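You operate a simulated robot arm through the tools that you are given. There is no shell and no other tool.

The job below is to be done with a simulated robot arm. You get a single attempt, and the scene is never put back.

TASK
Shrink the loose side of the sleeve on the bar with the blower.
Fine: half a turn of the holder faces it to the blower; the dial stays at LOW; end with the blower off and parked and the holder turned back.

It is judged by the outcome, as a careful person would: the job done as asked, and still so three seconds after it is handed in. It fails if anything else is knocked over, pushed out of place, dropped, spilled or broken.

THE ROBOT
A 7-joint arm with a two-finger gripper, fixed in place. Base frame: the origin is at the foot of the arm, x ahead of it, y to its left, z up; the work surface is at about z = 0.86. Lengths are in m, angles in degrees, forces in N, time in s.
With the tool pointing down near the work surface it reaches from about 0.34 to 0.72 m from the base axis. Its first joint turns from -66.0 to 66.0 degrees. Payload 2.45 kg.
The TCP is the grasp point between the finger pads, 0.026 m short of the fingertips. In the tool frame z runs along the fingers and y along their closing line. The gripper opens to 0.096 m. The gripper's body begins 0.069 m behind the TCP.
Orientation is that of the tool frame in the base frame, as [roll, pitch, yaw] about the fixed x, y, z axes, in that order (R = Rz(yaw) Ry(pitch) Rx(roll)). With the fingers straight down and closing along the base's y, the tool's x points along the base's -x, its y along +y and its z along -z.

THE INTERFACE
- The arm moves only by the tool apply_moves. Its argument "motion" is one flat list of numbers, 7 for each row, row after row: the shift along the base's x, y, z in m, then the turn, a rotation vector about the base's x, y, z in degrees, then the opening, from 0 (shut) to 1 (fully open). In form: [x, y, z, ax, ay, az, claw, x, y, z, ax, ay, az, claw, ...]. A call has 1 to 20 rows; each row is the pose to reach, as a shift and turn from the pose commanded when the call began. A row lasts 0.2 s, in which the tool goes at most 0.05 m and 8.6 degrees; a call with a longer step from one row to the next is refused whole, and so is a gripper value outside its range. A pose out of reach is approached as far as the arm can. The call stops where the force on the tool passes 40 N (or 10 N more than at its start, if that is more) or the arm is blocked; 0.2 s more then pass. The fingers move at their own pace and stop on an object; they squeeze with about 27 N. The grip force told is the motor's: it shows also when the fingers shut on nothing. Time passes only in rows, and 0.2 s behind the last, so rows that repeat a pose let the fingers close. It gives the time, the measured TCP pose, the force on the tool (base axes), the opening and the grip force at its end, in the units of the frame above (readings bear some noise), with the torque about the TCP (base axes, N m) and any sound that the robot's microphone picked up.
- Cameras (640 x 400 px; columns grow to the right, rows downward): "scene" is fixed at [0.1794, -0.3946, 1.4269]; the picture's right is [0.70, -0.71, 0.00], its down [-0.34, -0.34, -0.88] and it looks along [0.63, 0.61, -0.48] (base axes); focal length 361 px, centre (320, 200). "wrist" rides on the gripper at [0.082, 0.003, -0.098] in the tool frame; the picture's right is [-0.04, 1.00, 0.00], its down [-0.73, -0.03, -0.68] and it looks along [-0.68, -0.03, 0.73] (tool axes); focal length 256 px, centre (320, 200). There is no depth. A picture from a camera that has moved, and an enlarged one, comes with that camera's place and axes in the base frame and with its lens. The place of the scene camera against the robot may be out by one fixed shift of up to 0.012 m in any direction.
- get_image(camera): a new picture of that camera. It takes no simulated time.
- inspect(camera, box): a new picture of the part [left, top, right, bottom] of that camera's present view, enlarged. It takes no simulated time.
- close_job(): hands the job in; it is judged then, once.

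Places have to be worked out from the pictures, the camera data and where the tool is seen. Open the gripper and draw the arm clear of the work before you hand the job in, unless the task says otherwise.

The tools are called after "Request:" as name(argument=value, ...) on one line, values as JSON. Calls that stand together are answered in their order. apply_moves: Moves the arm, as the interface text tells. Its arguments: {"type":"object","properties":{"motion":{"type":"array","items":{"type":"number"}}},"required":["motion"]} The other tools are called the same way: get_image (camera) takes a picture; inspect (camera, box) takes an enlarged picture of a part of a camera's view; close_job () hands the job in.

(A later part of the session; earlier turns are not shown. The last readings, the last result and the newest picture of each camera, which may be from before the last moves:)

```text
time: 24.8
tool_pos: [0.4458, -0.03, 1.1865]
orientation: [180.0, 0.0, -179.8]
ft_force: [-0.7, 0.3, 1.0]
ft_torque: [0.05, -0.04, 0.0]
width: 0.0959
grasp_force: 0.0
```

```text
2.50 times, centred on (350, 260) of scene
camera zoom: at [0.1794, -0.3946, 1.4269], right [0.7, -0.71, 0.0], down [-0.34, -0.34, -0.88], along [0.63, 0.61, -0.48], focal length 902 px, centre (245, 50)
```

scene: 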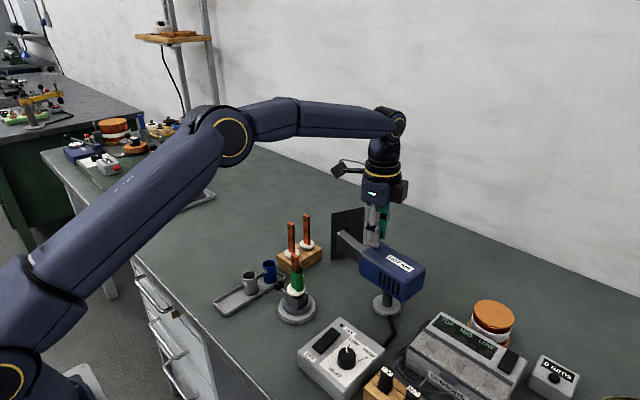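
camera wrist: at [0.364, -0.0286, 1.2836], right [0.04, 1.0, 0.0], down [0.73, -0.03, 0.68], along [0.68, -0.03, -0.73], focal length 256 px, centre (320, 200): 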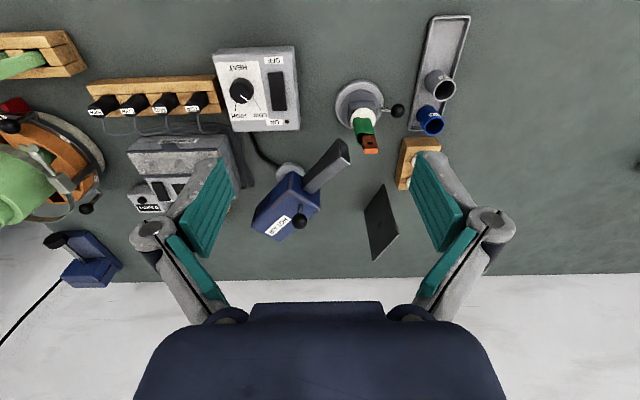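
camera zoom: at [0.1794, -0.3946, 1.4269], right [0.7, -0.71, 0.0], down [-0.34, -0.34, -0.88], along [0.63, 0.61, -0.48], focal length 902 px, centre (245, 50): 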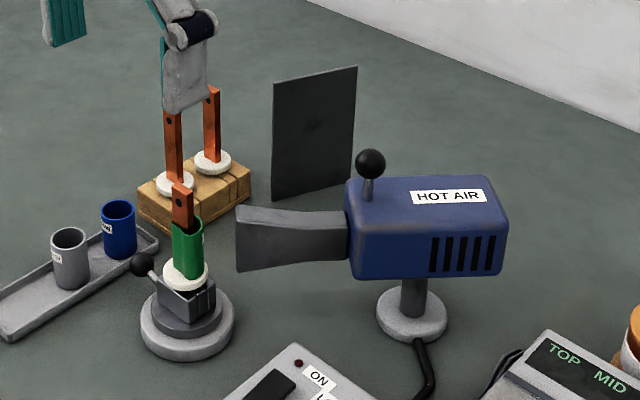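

Request:
inspect(camera="wrist", box=[240, 70, 420, 250])

Request:
inspect(camera="wrist", box=[200, 40, 320, 140])

```text
2.22 times, centred on (330, 160) of wrist
camera zoom: at [0.364, -0.0286, 1.2836], right [0.04, 1.0, 0.0], down [0.73, -0.03, 0.68], along [0.68, -0.03, -0.73], focal length 569 px, centre (298, 289)
```

zoom: 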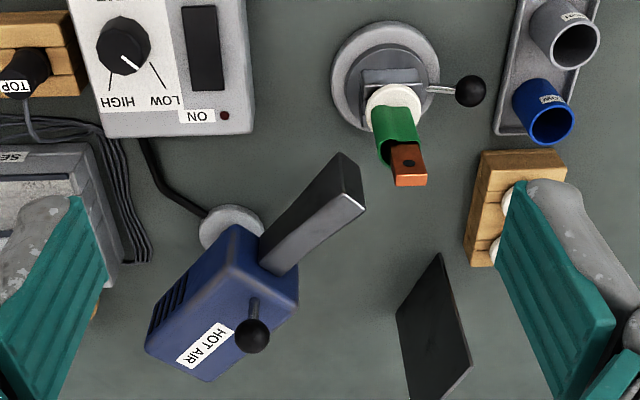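

```text
4.00 times, centred on (260, 90) of wrist
camera zoom: at [0.364, -0.0286, 1.2836], right [0.04, 1.0, 0.0], down [0.73, -0.03, 0.68], along [0.68, -0.03, -0.73], focal length 1024 px, centre (560, 640)
```

zoom: 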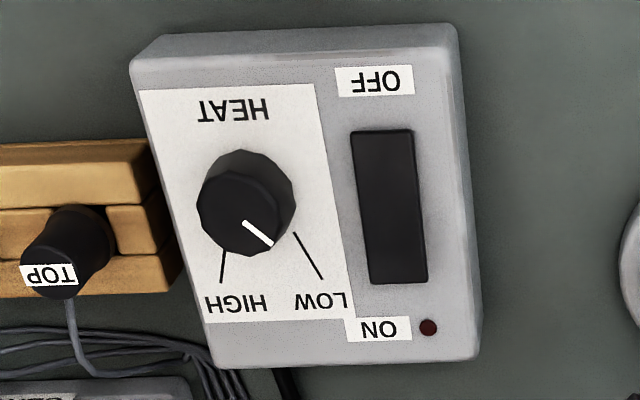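

Request:
inspect(camera="wrist", box=[290, 80, 390, 180])

Request:
inspect(camera="wrist", box=[240, 130, 350, 250])

```text
4.00 times, centred on (340, 130) of wrist
camera zoom: at [0.364, -0.0286, 1.2836], right [0.04, 1.0, 0.0], down [0.73, -0.03, 0.68], along [0.68, -0.03, -0.73], focal length 1024 px, centre (240, 480)
```

zoom: 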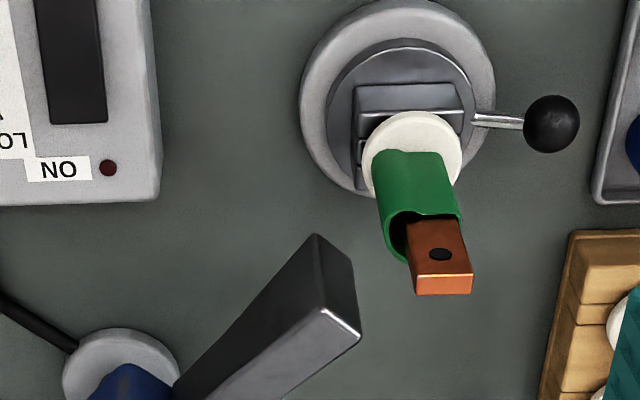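

```text
3.33 times, centred on (295, 190) of wrist
camera zoom: at [0.364, -0.0286, 1.2836], right [0.04, 1.0, 0.0], down [0.73, -0.03, 0.68], along [0.68, -0.03, -0.73], focal length 853 px, centre (403, 233)
```

zoom: 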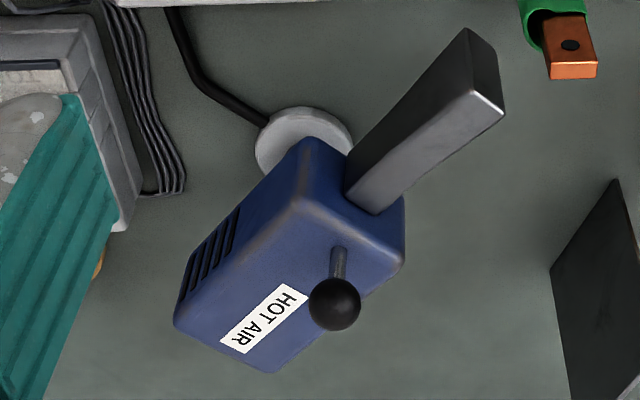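

The aim is close: the nozzle is at about 135°, and the line from the pivot to the sleeve is about 136°. For a stricter check I'll look from behind the holder straight down the line to the blower.

Request:
apply_moves(motion=[0.014, 0.0125, -0.01, 0, 0, -7.3, 1, 0.028, 0.025, -0.025, 0, 0, -14.6, 1, 0.042, 0.0375, -0.04, 0, 0, -22, 1, 0.056, 0.05, -0.055, 0, 0, -29.3, 1, 0.07, 0.0625, -0.07, 0, 0, -36.6, 1, 0.084, 0.075, -0.085, 0, 0, -44, 1, 0.084, 0.075, -0.085, 0, 0, -44, 1])

Request:
get_image(camera="wrist")

Request:
inspect(camera="wrist", box=[240, 60, 400, 280])

```text
time: 26.4
tool_pos: [0.5322, 0.0449, 1.1019]
orientation: [179.9, 0.0, 136.0]
ft_force: [-0.4, 0.3, 0.4]
ft_torque: [-0.01, 0.03, -0.04]
width: 0.0962
grasp_force: 0.0
```

```text
taken
camera wrist: at [0.4741, 0.1023, 1.1999], right [0.72, 0.69, 0.0], down [0.51, -0.53, 0.68], along [0.47, -0.49, -0.73], focal length 256 px, centre (320, 200)
```

wrist: 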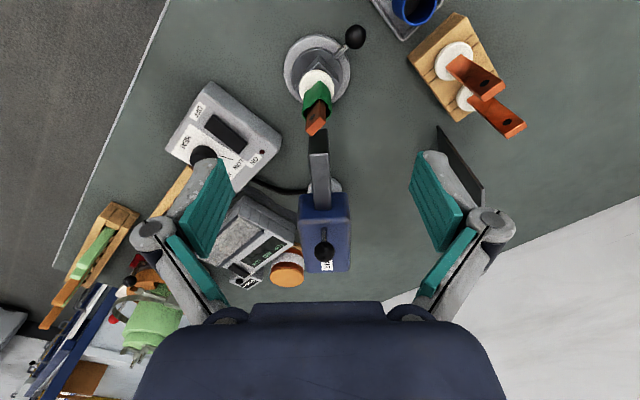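

```text
1.82 times, centred on (320, 170) of wrist
camera zoom: at [0.4741, 0.1023, 1.1999], right [0.72, 0.69, 0.0], down [0.51, -0.53, 0.68], along [0.47, -0.49, -0.73], focal length 465 px, centre (320, 254)
```

zoom: 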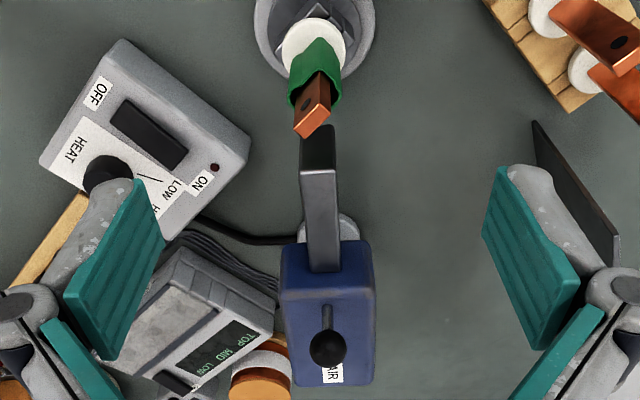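

The line through the nozzle passes within about 1 mm of the bar axis, so the blower is aimed. The dial is untouched at LOW. Next I'll go over the rocker switch with closed fingers; its ON end is near (0.52, -0.096).

Request:
apply_moves(motion=[-0.003, -0.025, 0, 0, 0, 7.3, 0.8, -0.006, -0.05, 0, 0, 0, 14.6, 0.5, -0.009, -0.075, 0, 0, 0, 22, 0.2, -0.012, -0.1, 0, 0, 0, 29.3, 0, -0.015, -0.125, 0, 0, 0, 36.6, 0, -0.018, -0.1405, -0.01, 0, 0, 44, 0, -0.018, -0.1405, -0.05, 0, 0, 44, 0, -0.018, -0.1405, -0.09, 0, 0, 44, 0, -0.018, -0.1405, -0.1, 0, 0, 44, 0])

Request:
get_image(camera="wrist")

Request:
inspect(camera="wrist", box=[230, 60, 410, 220])

Request:
inspect(camera="scene", box=[260, 200, 460, 400])

```text
time: 28.4
tool_pos: [0.515, -0.0955, 1.0016]
orientation: [-180.0, 0.0, -179.8]
ft_force: [0.5, 0.4, -0.4]
ft_torque: [0.02, -0.04, 0.02]
width: 0.0
grasp_force: 27.2
```

```text
taken
camera wrist: at [0.4316, -0.0941, 1.0987], right [0.04, 1.0, 0.0], down [0.73, -0.03, 0.68], along [0.68, -0.03, -0.73], focal length 256 px, centre (320, 200)
```

wrist: 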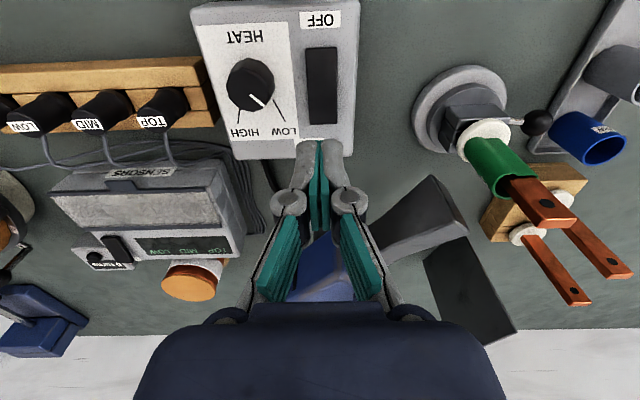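

```text
2.50 times, centred on (320, 140) of wrist
camera zoom: at [0.4316, -0.0941, 1.0987], right [0.04, 1.0, 0.0], down [0.73, -0.03, 0.68], along [0.68, -0.03, -0.73], focal length 640 px, centre (320, 350)
```

zoom: 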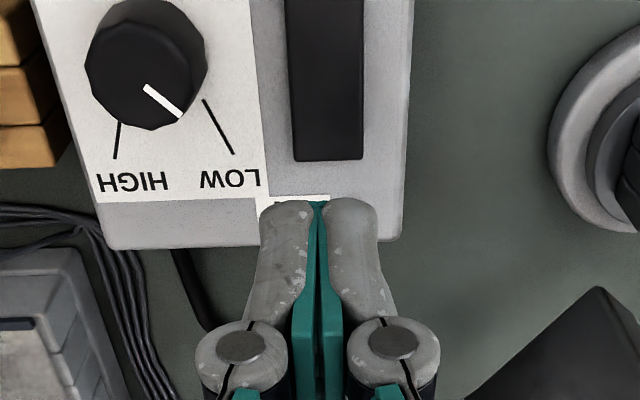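

```text
2.00 times, centred on (360, 300) of scene
camera zoom: at [0.1794, -0.3946, 1.4269], right [0.7, -0.71, 0.0], down [-0.34, -0.34, -0.88], along [0.63, 0.61, -0.48], focal length 721 px, centre (240, 0)
```

zoom: 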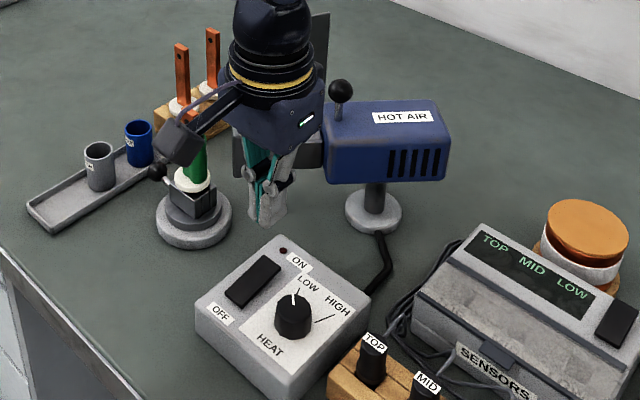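

The rocker's ON end edge is near (0.526, -0.096), and the closed fingertips line up over it. I'll descend partway to check height.

Request:
apply_moves(motion=[0, 0, -0.02, 0, 0, 0, 0, 0, 0, -0.04, 0, 0, 0, 0, 0, 0, -0.052, 0, 0, 0, 0])

Request:
inspect(camera="wrist", box=[230, 60, 410, 220])

Request:
inspect(camera="scene", box=[280, 240, 400, 380])

Request:
get_image(camera="wrist")

```text
time: 29.2
tool_pos: [0.5141, -0.0959, 0.9487]
orientation: [-179.9, 0.0, 180.0]
ft_force: [-0.2, -0.7, -0.5]
ft_torque: [-0.02, 0.01, -0.01]
width: 0.0
grasp_force: 26.7
```

```text
2.50 times, centred on (320, 140) of wrist
camera zoom: at [0.431, -0.0941, 1.0469], right [0.04, 1.0, 0.0], down [0.73, -0.03, 0.68], along [0.68, -0.03, -0.73], focal length 640 px, centre (320, 350)
```

zoom: 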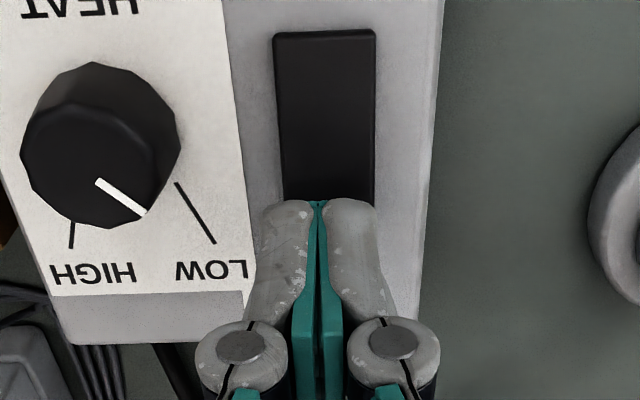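

```text
2.86 times, centred on (340, 310) of scene
camera zoom: at [0.1794, -0.3946, 1.4269], right [0.7, -0.71, 0.0], down [-0.34, -0.34, -0.88], along [0.63, 0.61, -0.48], focal length 1031 px, centre (263, -114)
```

zoom: 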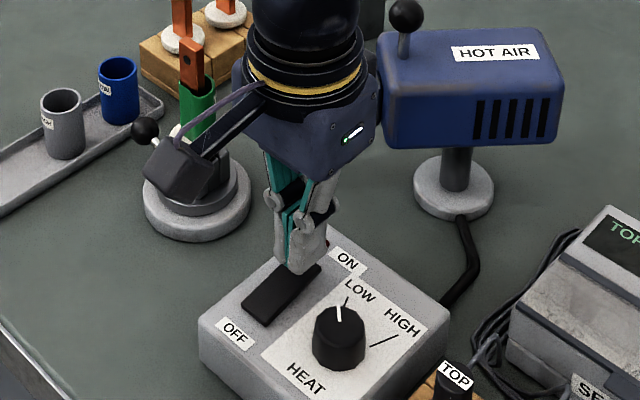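

```text
taken
camera wrist: at [0.431, -0.0941, 1.0469], right [0.04, 1.0, 0.0], down [0.73, -0.03, 0.68], along [0.68, -0.03, -0.73], focal length 256 px, centre (320, 200)
```

wrist: 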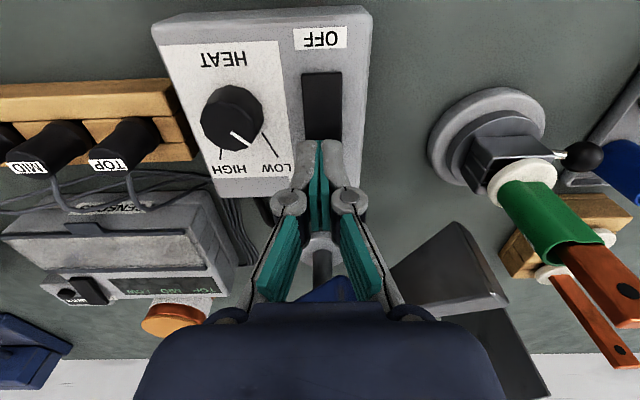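

The tips are about 1 cm above the rocker. I'll press down in small steps and watch the force, the sound and the LED.

Request:
apply_moves(motion=[0, 0, -0.004, 0, 0, 0, 0, 0, 0, -0.007, 0, 0, 0, 0, 0, 0, -0.01, 0, 0, 0, 0, 0, 0, -0.012, 0, 0, 0, 0])

Request:
get_image(camera="wrist")

Request:
inspect(camera="scene", box=[280, 240, 400, 380])

```text
time: 30.2
tool_pos: [0.5128, -0.0957, 0.9376]
orientation: [180.0, 0.0, -179.9]
ft_force: [-0.5, 0.4, 0.3]
ft_torque: [-0.01, 0.0, -0.01]
width: 0.006
grasp_force: 28.9
```

```text
taken
camera wrist: at [0.4307, -0.0941, 1.0356], right [0.04, 1.0, 0.0], down [0.73, -0.03, 0.68], along [0.68, -0.03, -0.73], focal length 256 px, centre (320, 200)
```

wrist: 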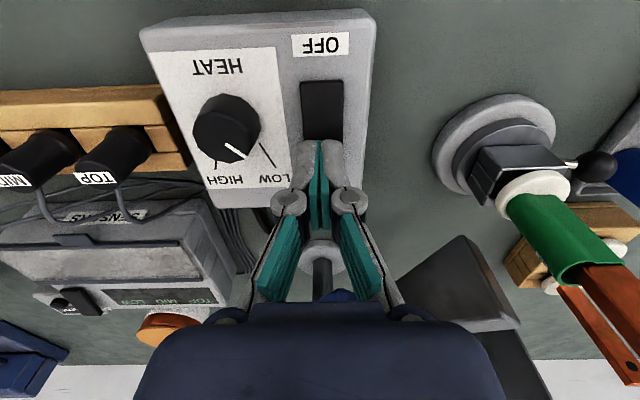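

```text
2.86 times, centred on (340, 310) of scene
camera zoom: at [0.1794, -0.3946, 1.4269], right [0.7, -0.71, 0.0], down [-0.34, -0.34, -0.88], along [0.63, 0.61, -0.48], focal length 1031 px, centre (263, -114)
```

zoom: 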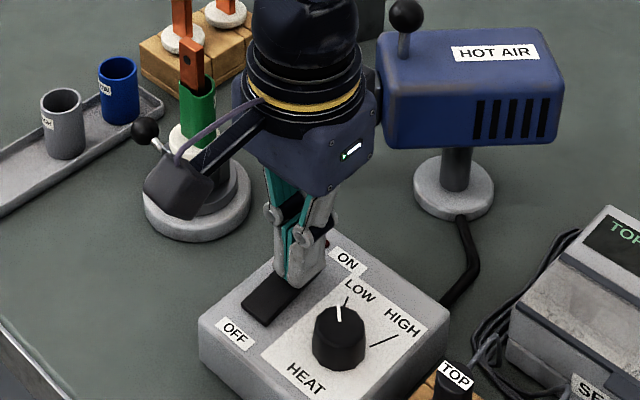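

No contact force yet, with the tips at about 0.9116. I'll keep pressing in small steps.

Request:
apply_moves(motion=[0, 0, -0.002, 0, 0, 0, 0, 0, 0, -0.004, 0, 0, 0, 0, 0, 0, -0.006, 0, 0, 0, 0])

Request:
get_image(camera="wrist")

```text
time: 31.0
tool_pos: [0.5136, -0.0957, 0.9333]
orientation: [-180.0, 0.1, -180.0]
ft_force: [-5.5, 2.0, 31.3]
ft_torque: [0.03, 0.49, 0.0]
width: 0.0061
grasp_force: 28.1
```

```text
taken
camera wrist: at [0.4309, -0.0939, 1.0316], right [0.04, 1.0, 0.0], down [0.73, -0.03, 0.68], along [0.68, -0.03, -0.73], focal length 256 px, centre (320, 200)
```

wrist: 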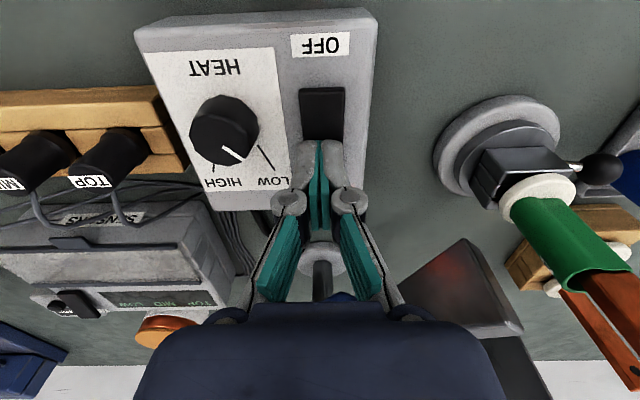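

The nozzle is glowing and the switch is on. I'll lift and hover over the OFF end, ready to switch off, and watch the sleeve.

Request:
apply_moves(motion=[0, 0, 0.024, 0, 0, 0, 0, -0.03, 0, 0.026, 0, 0, 0, 0])

Request:
get_image(camera="wrist")

Request:
inspect(camera="wrist", box=[420, 120, 640, 350])

Request:
inspect(camera="scene", box=[250, 210, 410, 370])

```text
time: 31.6
tool_pos: [0.4831, -0.0946, 0.9572]
orientation: [-180.0, 0.0, -179.8]
ft_force: [0.0, -0.7, 0.5]
ft_torque: [0.03, -0.02, 0.0]
width: 0.0001
grasp_force: 28.9
```

```text
taken
camera wrist: at [0.4009, -0.0938, 1.0559], right [0.04, 1.0, 0.0], down [0.73, -0.03, 0.68], along [0.68, -0.03, -0.73], focal length 256 px, centre (320, 200)
```

wrist: 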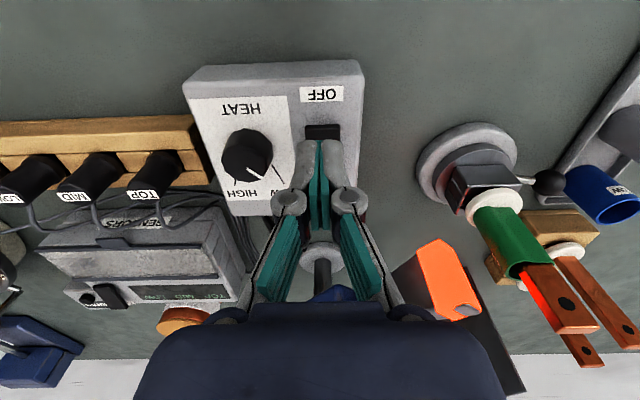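

```text
1.74 times, centred on (530, 235) of wrist
camera zoom: at [0.4009, -0.0938, 1.0559], right [0.04, 1.0, 0.0], down [0.73, -0.03, 0.68], along [0.68, -0.03, -0.73], focal length 445 px, centre (-45, 139)
```

zoom: 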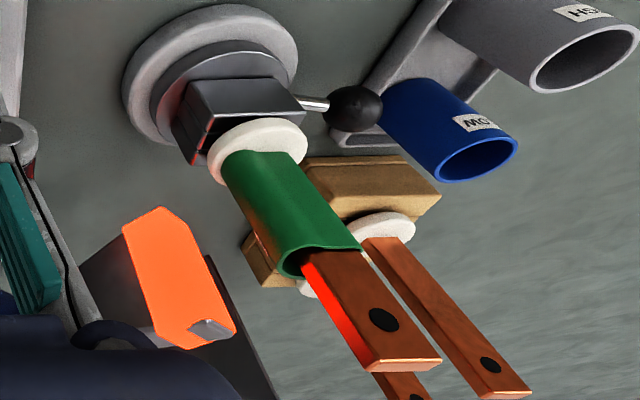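

```text
2.50 times, centred on (330, 290) of scene
camera zoom: at [0.1794, -0.3946, 1.4269], right [0.7, -0.71, 0.0], down [-0.34, -0.34, -0.88], along [0.63, 0.61, -0.48], focal length 902 px, centre (295, -25)
```

zoom: 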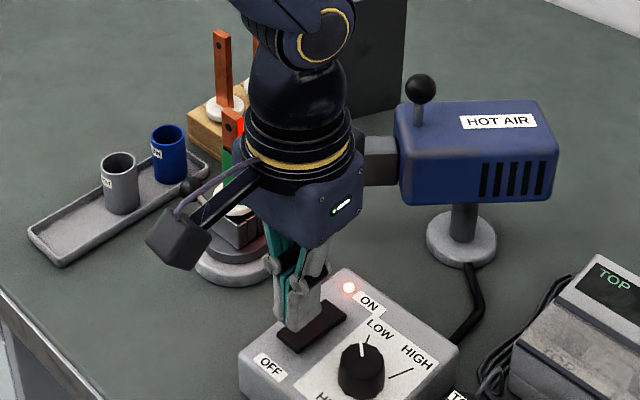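

The LED is on and the glow lights the blower side of the sleeve. I'll let one second pass and compare.

Request:
apply_moves(motion=[0, 0, 0, 0, 0, 0, 0, 0, 0, 0, 0, 0, 0, 0, 0, 0, 0, 0, 0, 0, 0, 0, 0, 0, 0, 0, 0, 0])

Request:
inspect(camera="wrist", box=[420, 120, 640, 350])

Request:
inspect(camera="wrist", box=[450, 170, 570, 300])

```text
time: 32.6
tool_pos: [0.4833, -0.0947, 0.9577]
orientation: [-180.0, 0.0, -179.9]
ft_force: [0.4, -0.5, -0.4]
ft_torque: [0.0, 0.03, 0.01]
width: 0.0002
grasp_force: 28.0
```

```text
1.74 times, centred on (530, 235) of wrist
camera zoom: at [0.4011, -0.0939, 1.0559], right [0.04, 1.0, 0.0], down [0.73, -0.03, 0.68], along [0.68, -0.03, -0.73], focal length 445 px, centre (-45, 139)
```

zoom: 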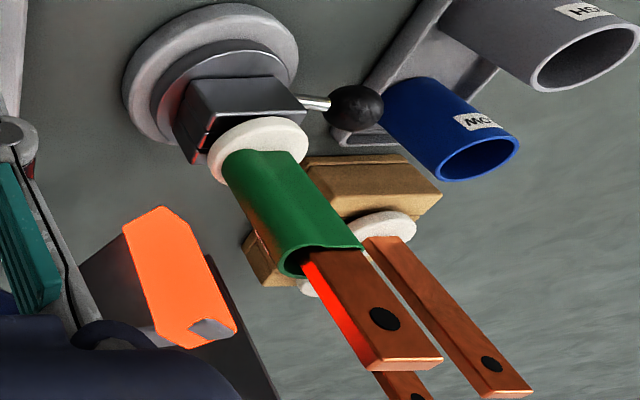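

```text
3.08 times, centred on (510, 235) of wrist
camera zoom: at [0.4011, -0.0939, 1.0559], right [0.04, 1.0, 0.0], down [0.73, -0.03, 0.68], along [0.68, -0.03, -0.73], focal length 788 px, centre (-265, 92)
```

zoom: 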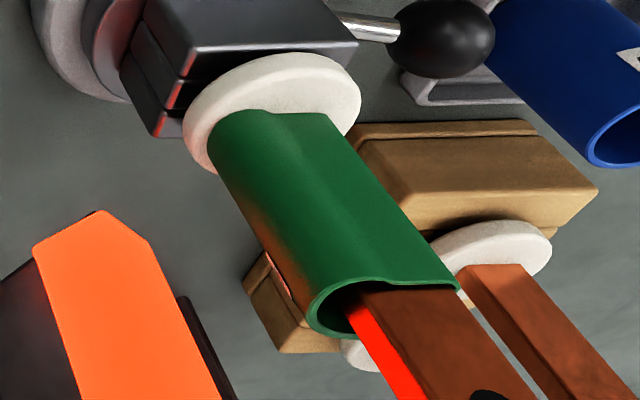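

The opening has narrowed slightly. I'll give it another second and compare again.

Request:
apply_moves(motion=[0, 0, 0, 0, 0, 0, 0, 0, 0, 0, 0, 0, 0, 0, 0, 0, 0, 0, 0, 0, 0, 0, 0, 0, 0, 0, 0, 0])

Request:
inspect(camera="wrist", box=[450, 170, 570, 300])

```text
time: 33.6
tool_pos: [0.4832, -0.0966, 0.9577]
orientation: [-180.0, 0.0, -179.9]
ft_force: [0.4, 0.7, -0.3]
ft_torque: [-0.02, 0.0, 0.04]
width: 0.0
grasp_force: 28.6
```

```text
3.08 times, centred on (510, 235) of wrist
camera zoom: at [0.4011, -0.0939, 1.0559], right [0.04, 1.0, 0.0], down [0.73, -0.03, 0.68], along [0.68, -0.03, -0.73], focal length 788 px, centre (-265, 92)
```

zoom: 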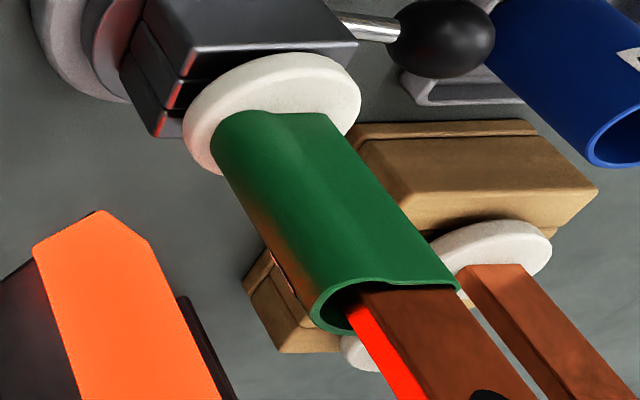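

The loose side is shrinking slowly, with its rim moving about 9 px per second. I'll continue in short intervals.

Request:
apply_moves(motion=[0, 0, 0, 0, 0, 0, 0, 0, 0, 0, 0, 0, 0, 0, 0, 0, 0, 0, 0, 0, 0, 0, 0, 0, 0, 0, 0, 0])

Request:
inspect(camera="wrist", box=[450, 170, 570, 300])

```text
time: 34.6
tool_pos: [0.4832, -0.0958, 0.9576]
orientation: [-180.0, 0.0, -179.9]
ft_force: [0.3, -0.2, -0.4]
ft_torque: [-0.01, 0.02, 0.0]
width: 0.0001
grasp_force: 28.2
```

```text
3.08 times, centred on (510, 235) of wrist
camera zoom: at [0.4011, -0.0939, 1.0559], right [0.04, 1.0, 0.0], down [0.73, -0.03, 0.68], along [0.68, -0.03, -0.73], focal length 788 px, centre (-265, 92)
```

zoom: 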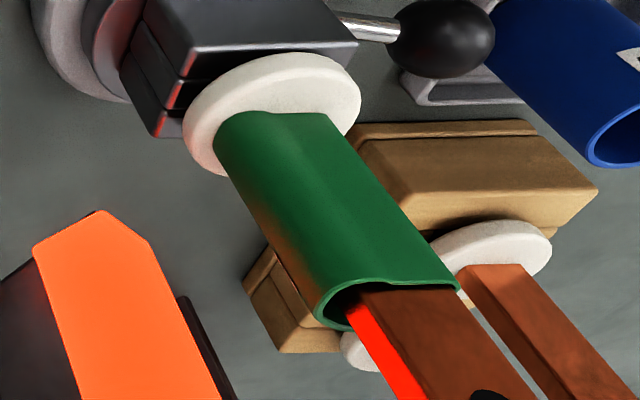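

Steady progress. I'll wait two more seconds.

Request:
apply_moves(motion=[0, 0, 0, 0, 0, 0, 0, 0, 0, 0, 0, 0, 0, 0, 0, 0, 0, 0, 0, 0, 0, 0, 0, 0, 0, 0, 0, 0, 0, 0, 0, 0, 0, 0, 0, 0, 0, 0, 0, 0, 0, 0, 0, 0, 0, 0, 0, 0, 0])

Request:
inspect(camera="wrist", box=[450, 170, 570, 300])

Request:
get_image(camera="scene")

```text
time: 36.2
tool_pos: [0.4842, -0.0963, 0.9572]
orientation: [180.0, 0.0, -179.9]
ft_force: [-0.3, -0.1, 0.6]
ft_torque: [-0.02, -0.02, -0.03]
width: 0.0001
grasp_force: 28.7
```

```text
3.08 times, centred on (510, 235) of wrist
camera zoom: at [0.4011, -0.0939, 1.0559], right [0.04, 1.0, 0.0], down [0.73, -0.03, 0.68], along [0.68, -0.03, -0.73], focal length 788 px, centre (-265, 92)
```

zoom: 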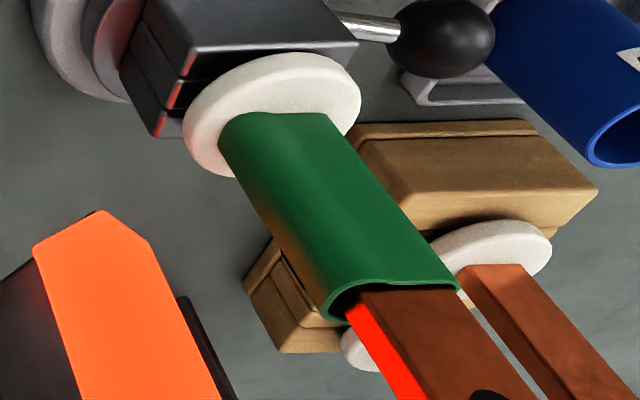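

```text
taken
```

scene: 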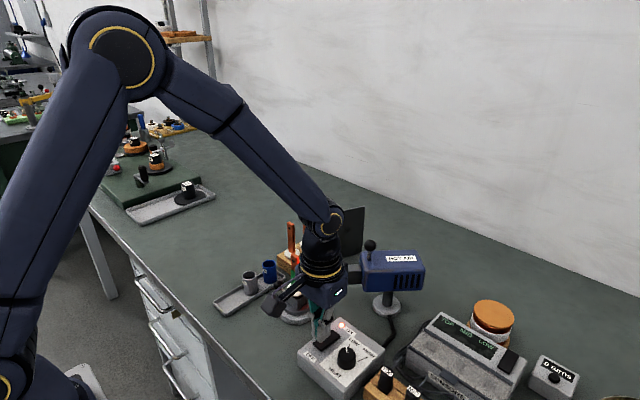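

The loose side has pulled in a lot. I'll rise 8 cm for a more top-down look into the sleeve's mouth while heating continues.

Request:
apply_moves(motion=[0, 0, 0.04, 0, 0, 0, 0, 0, 0, 0.08, 0, 0, 0, 0, 0, 0, 0.08, 0, 0, 0, 0])

Request:
get_image(camera="wrist")

Request:
inspect(camera="wrist", box=[420, 110, 540, 230])

Request:
inspect(camera="scene", box=[260, 210, 380, 330])

```text
time: 37.0
tool_pos: [0.4836, -0.0965, 1.0367]
orientation: [180.0, 0.0, -179.9]
ft_force: [-0.5, -0.1, 0.5]
ft_torque: [-0.01, -0.04, 0.01]
width: 0.0002
grasp_force: 28.8
```

```text
taken
camera wrist: at [0.4006, -0.0944, 1.1355], right [0.04, 1.0, 0.0], down [0.73, -0.03, 0.68], along [0.68, -0.03, -0.73], focal length 256 px, centre (320, 200)
```

wrist: 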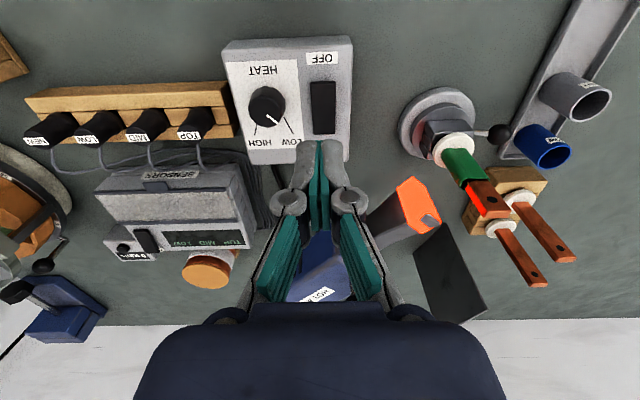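

```text
3.33 times, centred on (480, 170) of wrist
camera zoom: at [0.4006, -0.0944, 1.1355], right [0.04, 1.0, 0.0], down [0.73, -0.03, 0.68], along [0.68, -0.03, -0.73], focal length 853 px, centre (-213, 300)
```

zoom: 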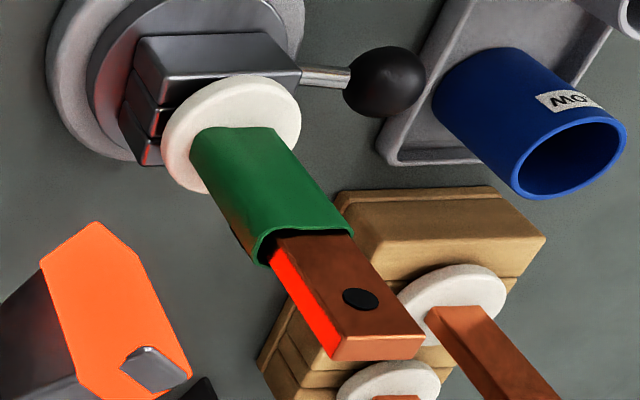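

```text
3.33 times, centred on (320, 270) of scene
camera zoom: at [0.1794, -0.3946, 1.4269], right [0.7, -0.71, 0.0], down [-0.34, -0.34, -0.88], along [0.63, 0.61, -0.48], focal length 1202 px, centre (320, -33)
```

zoom: 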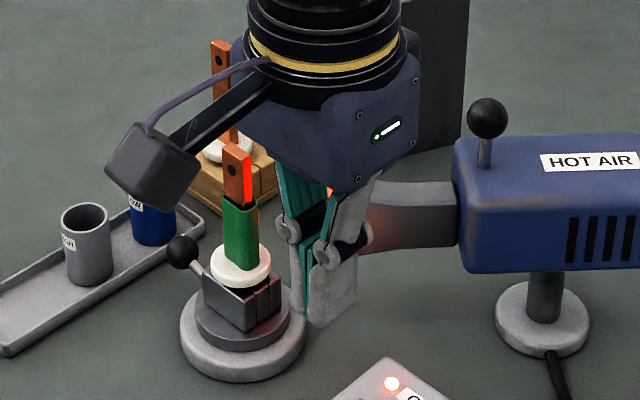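

The sleeve is nearly tight around the bar. I'll give it another 0.6–0.8 s from this viewpoint.

Request:
apply_moves(motion=[0, 0, 0, 0, 0, 0, 0, 0, 0, 0, 0, 0, 0, 0, 0, 0, 0, 0, 0, 0, 0])

Request:
inspect(camera="wrist", box=[420, 110, 540, 230])

Request:
inspect(camera="scene", box=[270, 230, 330, 300])

```text
time: 37.8
tool_pos: [0.483, -0.0966, 1.0361]
orientation: [-180.0, 0.0, -179.9]
ft_force: [0.2, -0.2, -0.1]
ft_torque: [-0.02, -0.02, 0.01]
width: 0.0002
grasp_force: 28.5
```

```text
3.33 times, centred on (480, 170) of wrist
camera zoom: at [0.4007, -0.0944, 1.1351], right [0.04, 1.0, 0.0], down [0.73, -0.03, 0.68], along [0.68, -0.03, -0.73], focal length 853 px, centre (-213, 300)
```

zoom: 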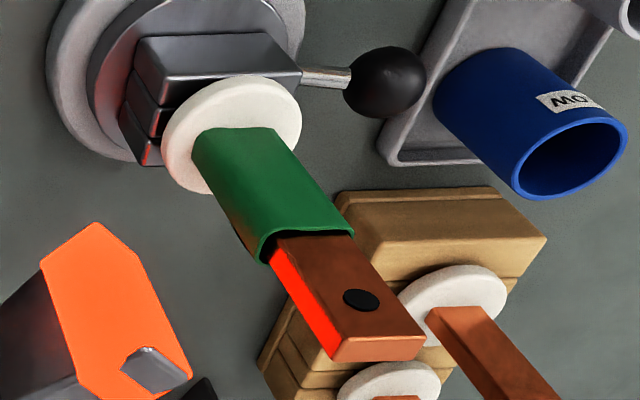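

```text
5.71 times, centred on (300, 265) of scene
camera zoom: at [0.1794, -0.3946, 1.4269], right [0.7, -0.71, 0.0], down [-0.34, -0.34, -0.88], along [0.63, 0.61, -0.48], focal length 2061 px, centre (434, -171)
```

zoom: 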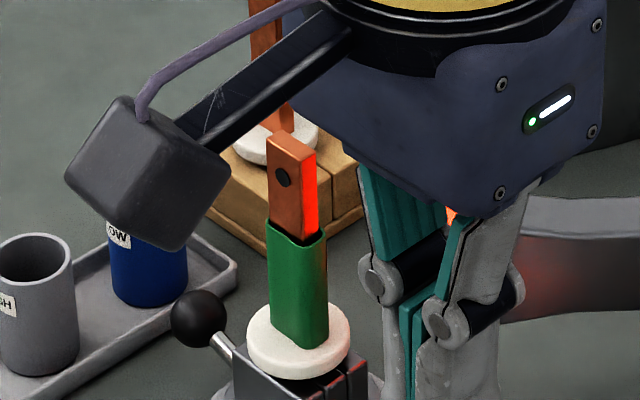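

It's almost fully snug, with small changes still between frames. I'll give it one more short interval and compare.

Request:
apply_moves(motion=[0, 0, 0, 0, 0, 0, 0, 0, 0, 0, 0, 0, 0, 0, 0, 0, 0, 0, 0, 0, 0])

Request:
inspect(camera="wrist", box=[420, 110, 540, 230])

Request:
inspect(camera="scene", box=[270, 230, 330, 300])

```text
time: 38.6
tool_pos: [0.4828, -0.0965, 1.0367]
orientation: [-179.9, 0.0, -179.9]
ft_force: [-0.5, -0.2, -0.4]
ft_torque: [0.0, 0.02, 0.01]
width: 0.0
grasp_force: 28.5
```

```text
3.33 times, centred on (480, 170) of wrist
camera zoom: at [0.4007, -0.0944, 1.1351], right [0.04, 1.0, 0.0], down [0.73, -0.03, 0.68], along [0.68, -0.03, -0.73], focal length 853 px, centre (-213, 300)
```

zoom: 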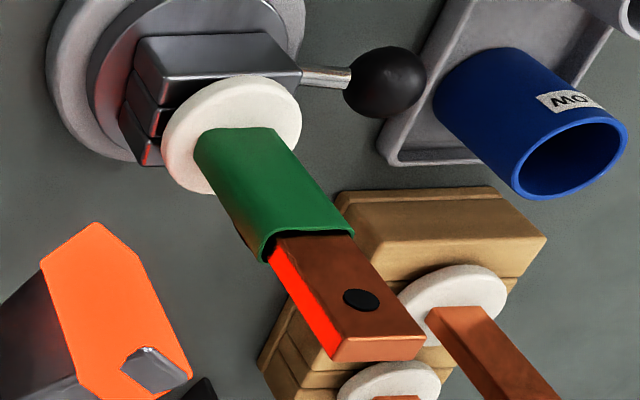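

```text
5.71 times, centred on (300, 265) of scene
camera zoom: at [0.1794, -0.3946, 1.4269], right [0.7, -0.71, 0.0], down [-0.34, -0.34, -0.88], along [0.63, 0.61, -0.48], focal length 2061 px, centre (434, -171)
```

zoom: 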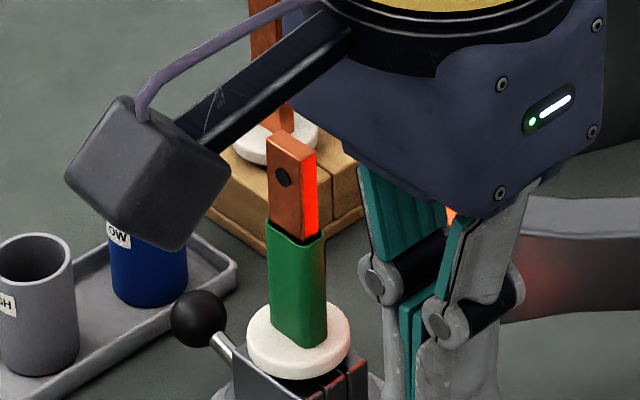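

The sleeve is now snug on all visible sides. I'll go down now and press OFF, which adds about another second of heat on the way.

Request:
apply_moves(motion=[0.001, 0.0005, -0.045, 0, 0, 0, 0, 0.001, 0.0005, -0.088, 0, 0, 0, 0, 0.001, 0.0005, -0.096, 0, 0, 0, 0, 0.001, 0.0005, -0.101, 0, 0, 0, 0, 0.001, 0.0005, -0.105, 0, 0, 0, 0])

Request:
get_image(camera="wrist")

Request:
inspect(camera="scene", box=[260, 220, 400, 380])

```text
time: 39.8
tool_pos: [0.4847, -0.0968, 0.9331]
orientation: [-180.0, -0.1, 180.0]
ft_force: [-6.8, 0.6, 16.7]
ft_torque: [0.04, -0.07, -0.02]
width: 0.0061
grasp_force: 28.1
```

```text
taken
camera wrist: at [0.4016, -0.093, 1.0315], right [0.04, 1.0, 0.0], down [0.73, -0.03, 0.68], along [0.68, -0.03, -0.73], focal length 256 px, centre (320, 200)
```

wrist: 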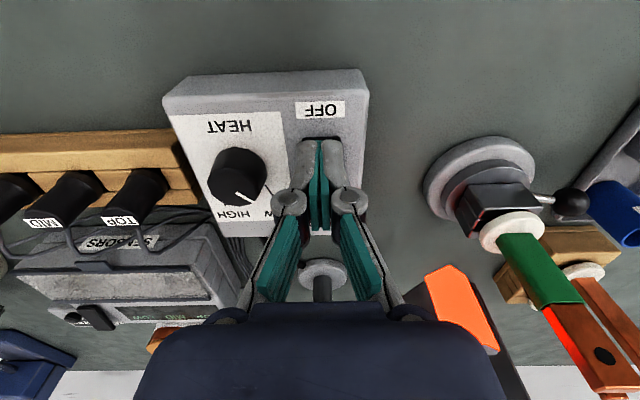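

```text
2.50 times, centred on (330, 300) of scene
camera zoom: at [0.1789, -0.3945, 1.427], right [0.7, -0.71, 0.0], down [-0.34, -0.34, -0.88], along [0.63, 0.61, -0.48], focal length 902 px, centre (295, -50)
```

zoom: 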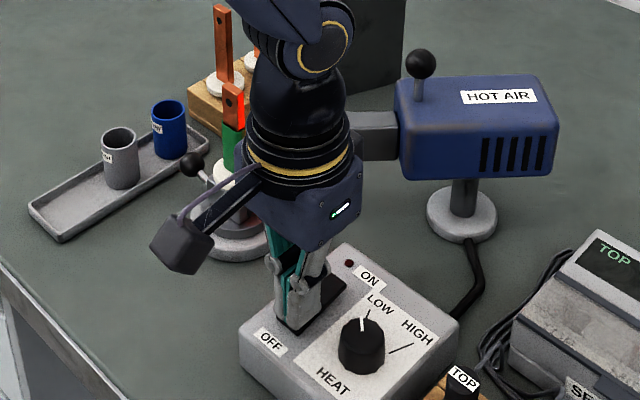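

The LED is dark, so the switch is OFF; the nozzle still shows residual glow. I'll lift clear and verify the switch and the sleeve.

Request:
apply_moves(motion=[0, 0, 0.03, 0, 0, 0, 0, 0, 0, 0.08, 0, 0, 0, 0, 0, 0, 0.12, 0, 0, 0, 0])

Request:
get_image(camera="wrist")

Request:
inspect(camera="wrist", box=[200, 20, 540, 230])

Request:
inspect(camera="scene", box=[260, 220, 400, 380])

```text
time: 40.6
tool_pos: [0.4843, -0.0959, 1.0517]
orientation: [-179.9, 0.0, 180.0]
ft_force: [0.5, -0.8, -0.5]
ft_torque: [0.01, 0.0, -0.02]
width: 0.0002
grasp_force: 28.7
```

```text
taken
camera wrist: at [0.4017, -0.093, 1.151], right [0.04, 1.0, 0.0], down [0.73, -0.03, 0.68], along [0.68, -0.03, -0.73], focal length 256 px, centre (320, 200)
```

wrist: 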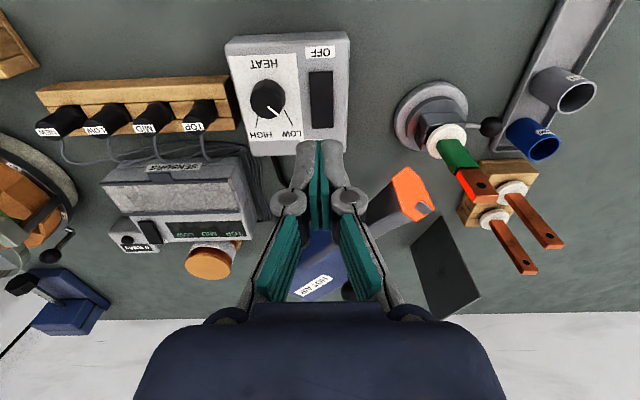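

```text
1.88 times, centred on (370, 125) of wrist
camera zoom: at [0.4017, -0.093, 1.151], right [0.04, 1.0, 0.0], down [0.73, -0.03, 0.68], along [0.68, -0.03, -0.73], focal length 482 px, centre (226, 341)
```

zoom: 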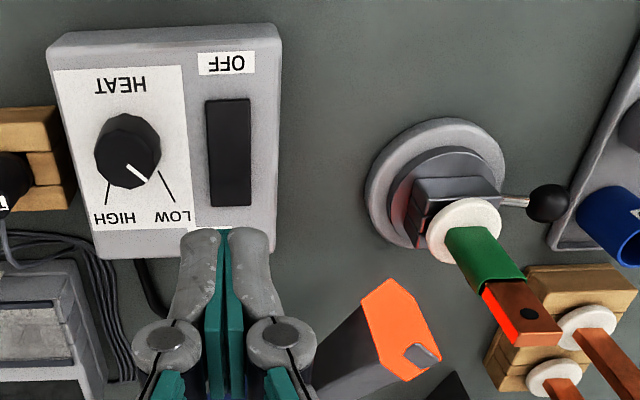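

```text
2.50 times, centred on (330, 300) of scene
camera zoom: at [0.1794, -0.3946, 1.4269], right [0.7, -0.71, 0.0], down [-0.34, -0.34, -0.88], along [0.63, 0.61, -0.48], focal length 902 px, centre (295, -50)
```

zoom: 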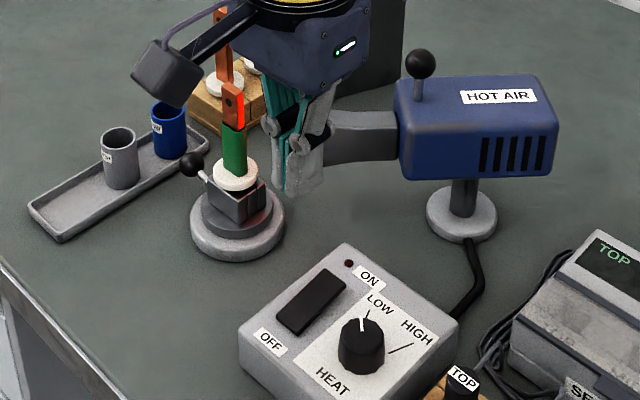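

OFF is confirmed: LED dark, rocker tilted to OFF, dial unchanged at LOW. On the way to the blower knob I'll pass over the sleeve and look nearly straight down at it.

Request:
apply_moves(motion=[0.008, 0.006, 0.04, 0, 0, -7, 0.2, 0.025, 0.025, 0.08, 0, 0, -14, 0.4, 0.043, 0.045, 0.088, 0, 0, -21, 0.6, 0.06, 0.066, 0.088, 0, 0, -28, 0.6, 0.076, 0.085, 0.088, 0, 0, -35, 0.6, 0.082, 0.096, 0.088, 0, 0, -42, 0.6])

Request:
get_image(camera="wrist")

Request:
inspect(camera="wrist", box=[260, 0, 380, 130])

Request:
inspect(camera="scene", box=[270, 230, 350, 310])

```text
time: 42.0
tool_pos: [0.5658, 0.0014, 1.1417]
orientation: [-180.0, 0.0, 137.9]
ft_force: [-0.3, 0.2, 0.3]
ft_torque: [0.0, -0.03, 0.02]
width: 0.0576
grasp_force: 0.1
```

```text
taken
camera wrist: at [0.5067, 0.0571, 1.2389], right [0.7, 0.71, 0.0], down [0.53, -0.51, 0.68], along [0.48, -0.47, -0.73], focal length 256 px, centre (320, 200)
```

wrist: 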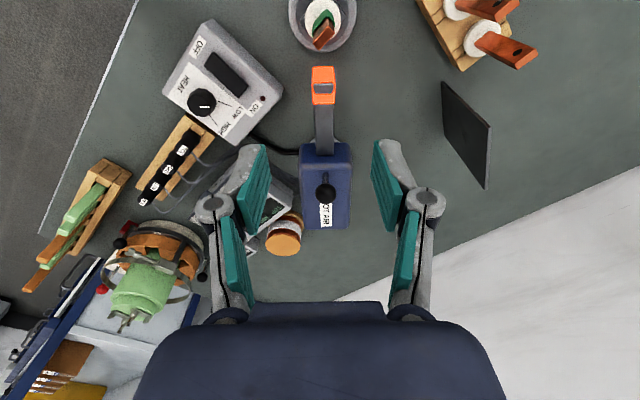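

```text
3.08 times, centred on (320, 65) of wrist
camera zoom: at [0.5067, 0.0571, 1.2389], right [0.7, 0.71, 0.0], down [0.53, -0.51, 0.68], along [0.48, -0.47, -0.73], focal length 788 px, centre (320, 615)
```

zoom: 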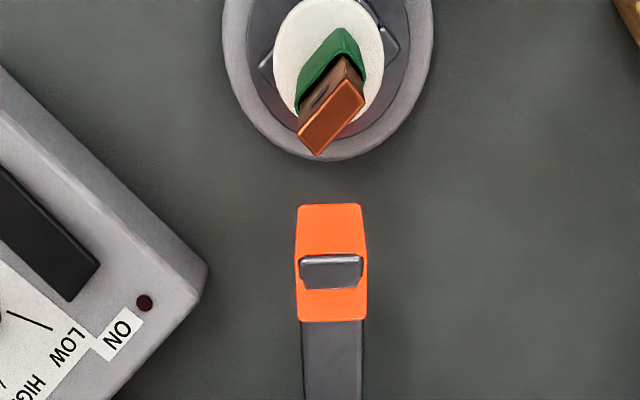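

```text
5.00 times, centred on (310, 270) of scene
camera zoom: at [0.1794, -0.3946, 1.4269], right [0.7, -0.71, 0.0], down [-0.34, -0.34, -0.88], along [0.63, 0.61, -0.48], focal length 1804 px, centre (370, -150)
```

zoom: 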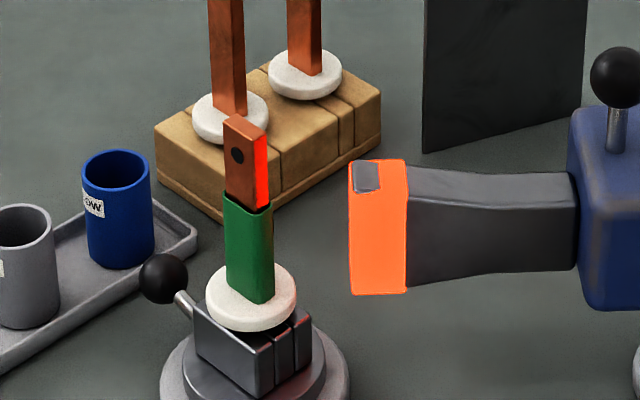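

The sleeve is snug on all visible faces and the nozzle glow is residual. I'll return to the knob pose I left and go down around it to park the blower.

Request:
apply_moves(motion=[0.027, -0.024, 0, 0, 0, 0, 0.6, 0.054, -0.047, 0, 0, 0, 0, 0.6, 0.081, -0.071, -0.015, 0, 0, 0, 0.6, 0.081, -0.071, -0.055, 0, 0, 0, 0.55, 0.081, -0.071, -0.09, 0, 0, 0, 0.5, 0.081, -0.071, -0.104, 0, 0, 0, 0.5])

Request:
get_image(camera="wrist")

```text
time: 43.4
tool_pos: [0.6473, -0.0704, 1.0354]
orientation: [180.0, 0.0, 138.1]
ft_force: [1.0, 1.0, 0.1]
ft_torque: [-0.03, -0.01, 0.01]
width: 0.0481
grasp_force: 0.0
```

```text
taken
camera wrist: at [0.5886, -0.0142, 1.134], right [0.7, 0.72, 0.0], down [0.53, -0.51, 0.68], along [0.49, -0.47, -0.73], focal length 256 px, centre (320, 200)
```

wrist: 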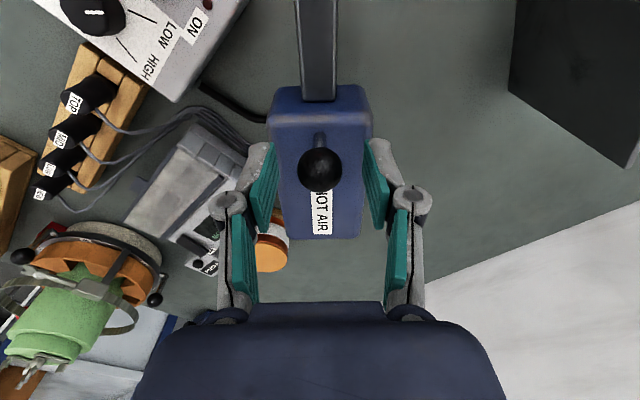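

The ball is centred between the fingers. I'll close to a light cage and swing the blower back along the same arc.

Request:
apply_moves(motion=[0, 0, 0, 0, 0, 0, 0.3, 0, 0, 0, 0, 0, 0, 0.25, 0.00349, 0.00328, 0, 0, 0, -4, 0.25, 0.00731, 0.00618, 0, 0, 0, -8.5, 0.25, 0.01284, 0.0094, 0, 0, 0, -14, 0.25, 0.01876, 0.01181, 0, 0, 0, -20, 0.25, 0.02495, 0.01338, 0, 0, 0, -25.5, 0.25, 0.0313, 0.01407, 0, 0, 0, -31, 0.25, 0.03769, 0.01387, 0, 0, 0, -36.5, 0.25, 0.04398, 0.01278, 0, 0, 0, -42.5, 0.25])

Request:
get_image(camera="wrist")

Request:
inspect(camera="scene", box=[320, 195, 440, 330])

```text
time: 45.6
tool_pos: [0.6918, -0.0567, 1.0361]
orientation: [-179.9, 0.0, 95.4]
ft_force: [-2.2, 0.8, -1.0]
ft_torque: [0.03, 0.0, -0.03]
width: 0.0255
grasp_force: 0.7
```

```text
taken
camera wrist: at [0.6858, 0.0226, 1.1346], right [1.0, 0.06, 0.0], down [0.04, -0.73, 0.68], along [0.04, -0.68, -0.73], focal length 256 px, centre (320, 200)
```

wrist: 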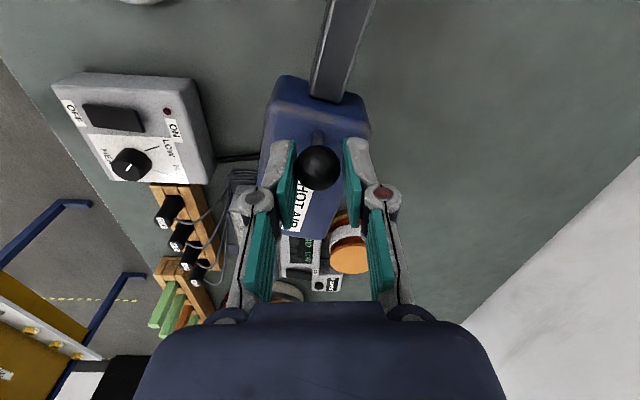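

```text
2.96 times, centred on (380, 262) of scene
camera zoom: at [0.1793, -0.3946, 1.4269], right [0.7, -0.71, 0.0], down [-0.34, -0.34, -0.88], along [0.63, 0.61, -0.48], focal length 1069 px, centre (142, 15)
```

zoom: 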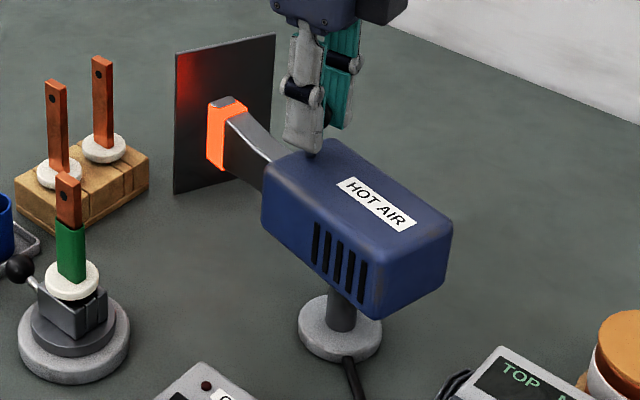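

The nozzle is back in front of the shield, about 10° short of its starting angle. I'll finish the last part, with about 2° extra to take up cage play.

Request:
apply_moves(motion=[0.00308, -0.00087, 0, 0, 0, -2, 0.25, 0.00609, -0.00195, 0, 0, 0, -5, 0.25, 0.00756, -0.00257, 0, 0, 0, -5, 0.25])

Request:
inspect(camera="scene", box=[320, 195, 440, 330])

Request:
get_image(camera="wrist")

```text
time: 46.4
tool_pos: [0.699, -0.0603, 1.0369]
orientation: [-179.9, 0.0, 90.5]
ft_force: [-2.7, 1.1, 0.2]
ft_torque: [0.02, 0.02, 0.01]
width: 0.0255
grasp_force: 0.5
```

```text
2.96 times, centred on (380, 262) of scene
camera zoom: at [0.1793, -0.3946, 1.4269], right [0.7, -0.71, 0.0], down [-0.34, -0.34, -0.88], along [0.63, 0.61, -0.48], focal length 1069 px, centre (142, 15)
```

zoom: 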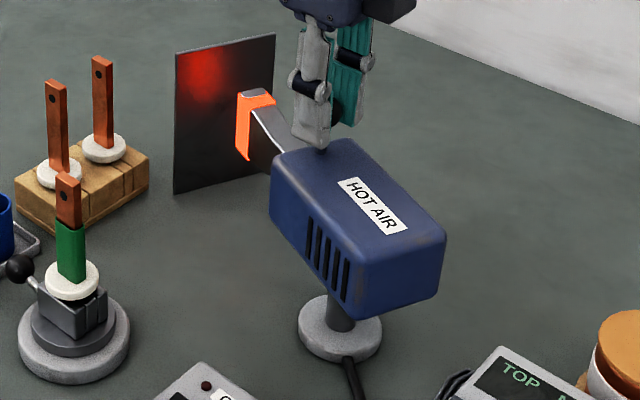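

```text
taken
camera wrist: at [0.7008, 0.0204, 1.1348], right [1.0, -0.03, 0.0], down [-0.02, -0.73, 0.68], along [-0.02, -0.68, -0.73], focal length 256 px, centre (320, 200)
```

wrist: 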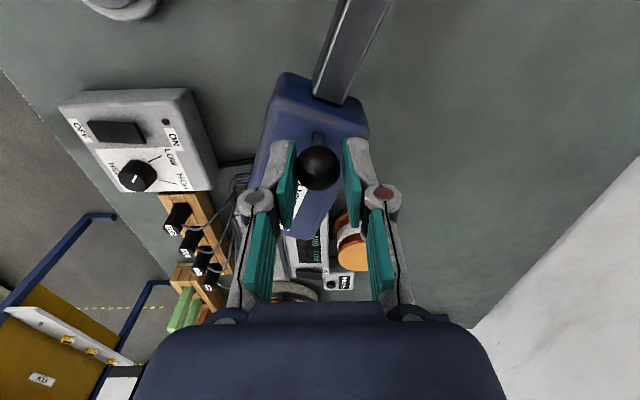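

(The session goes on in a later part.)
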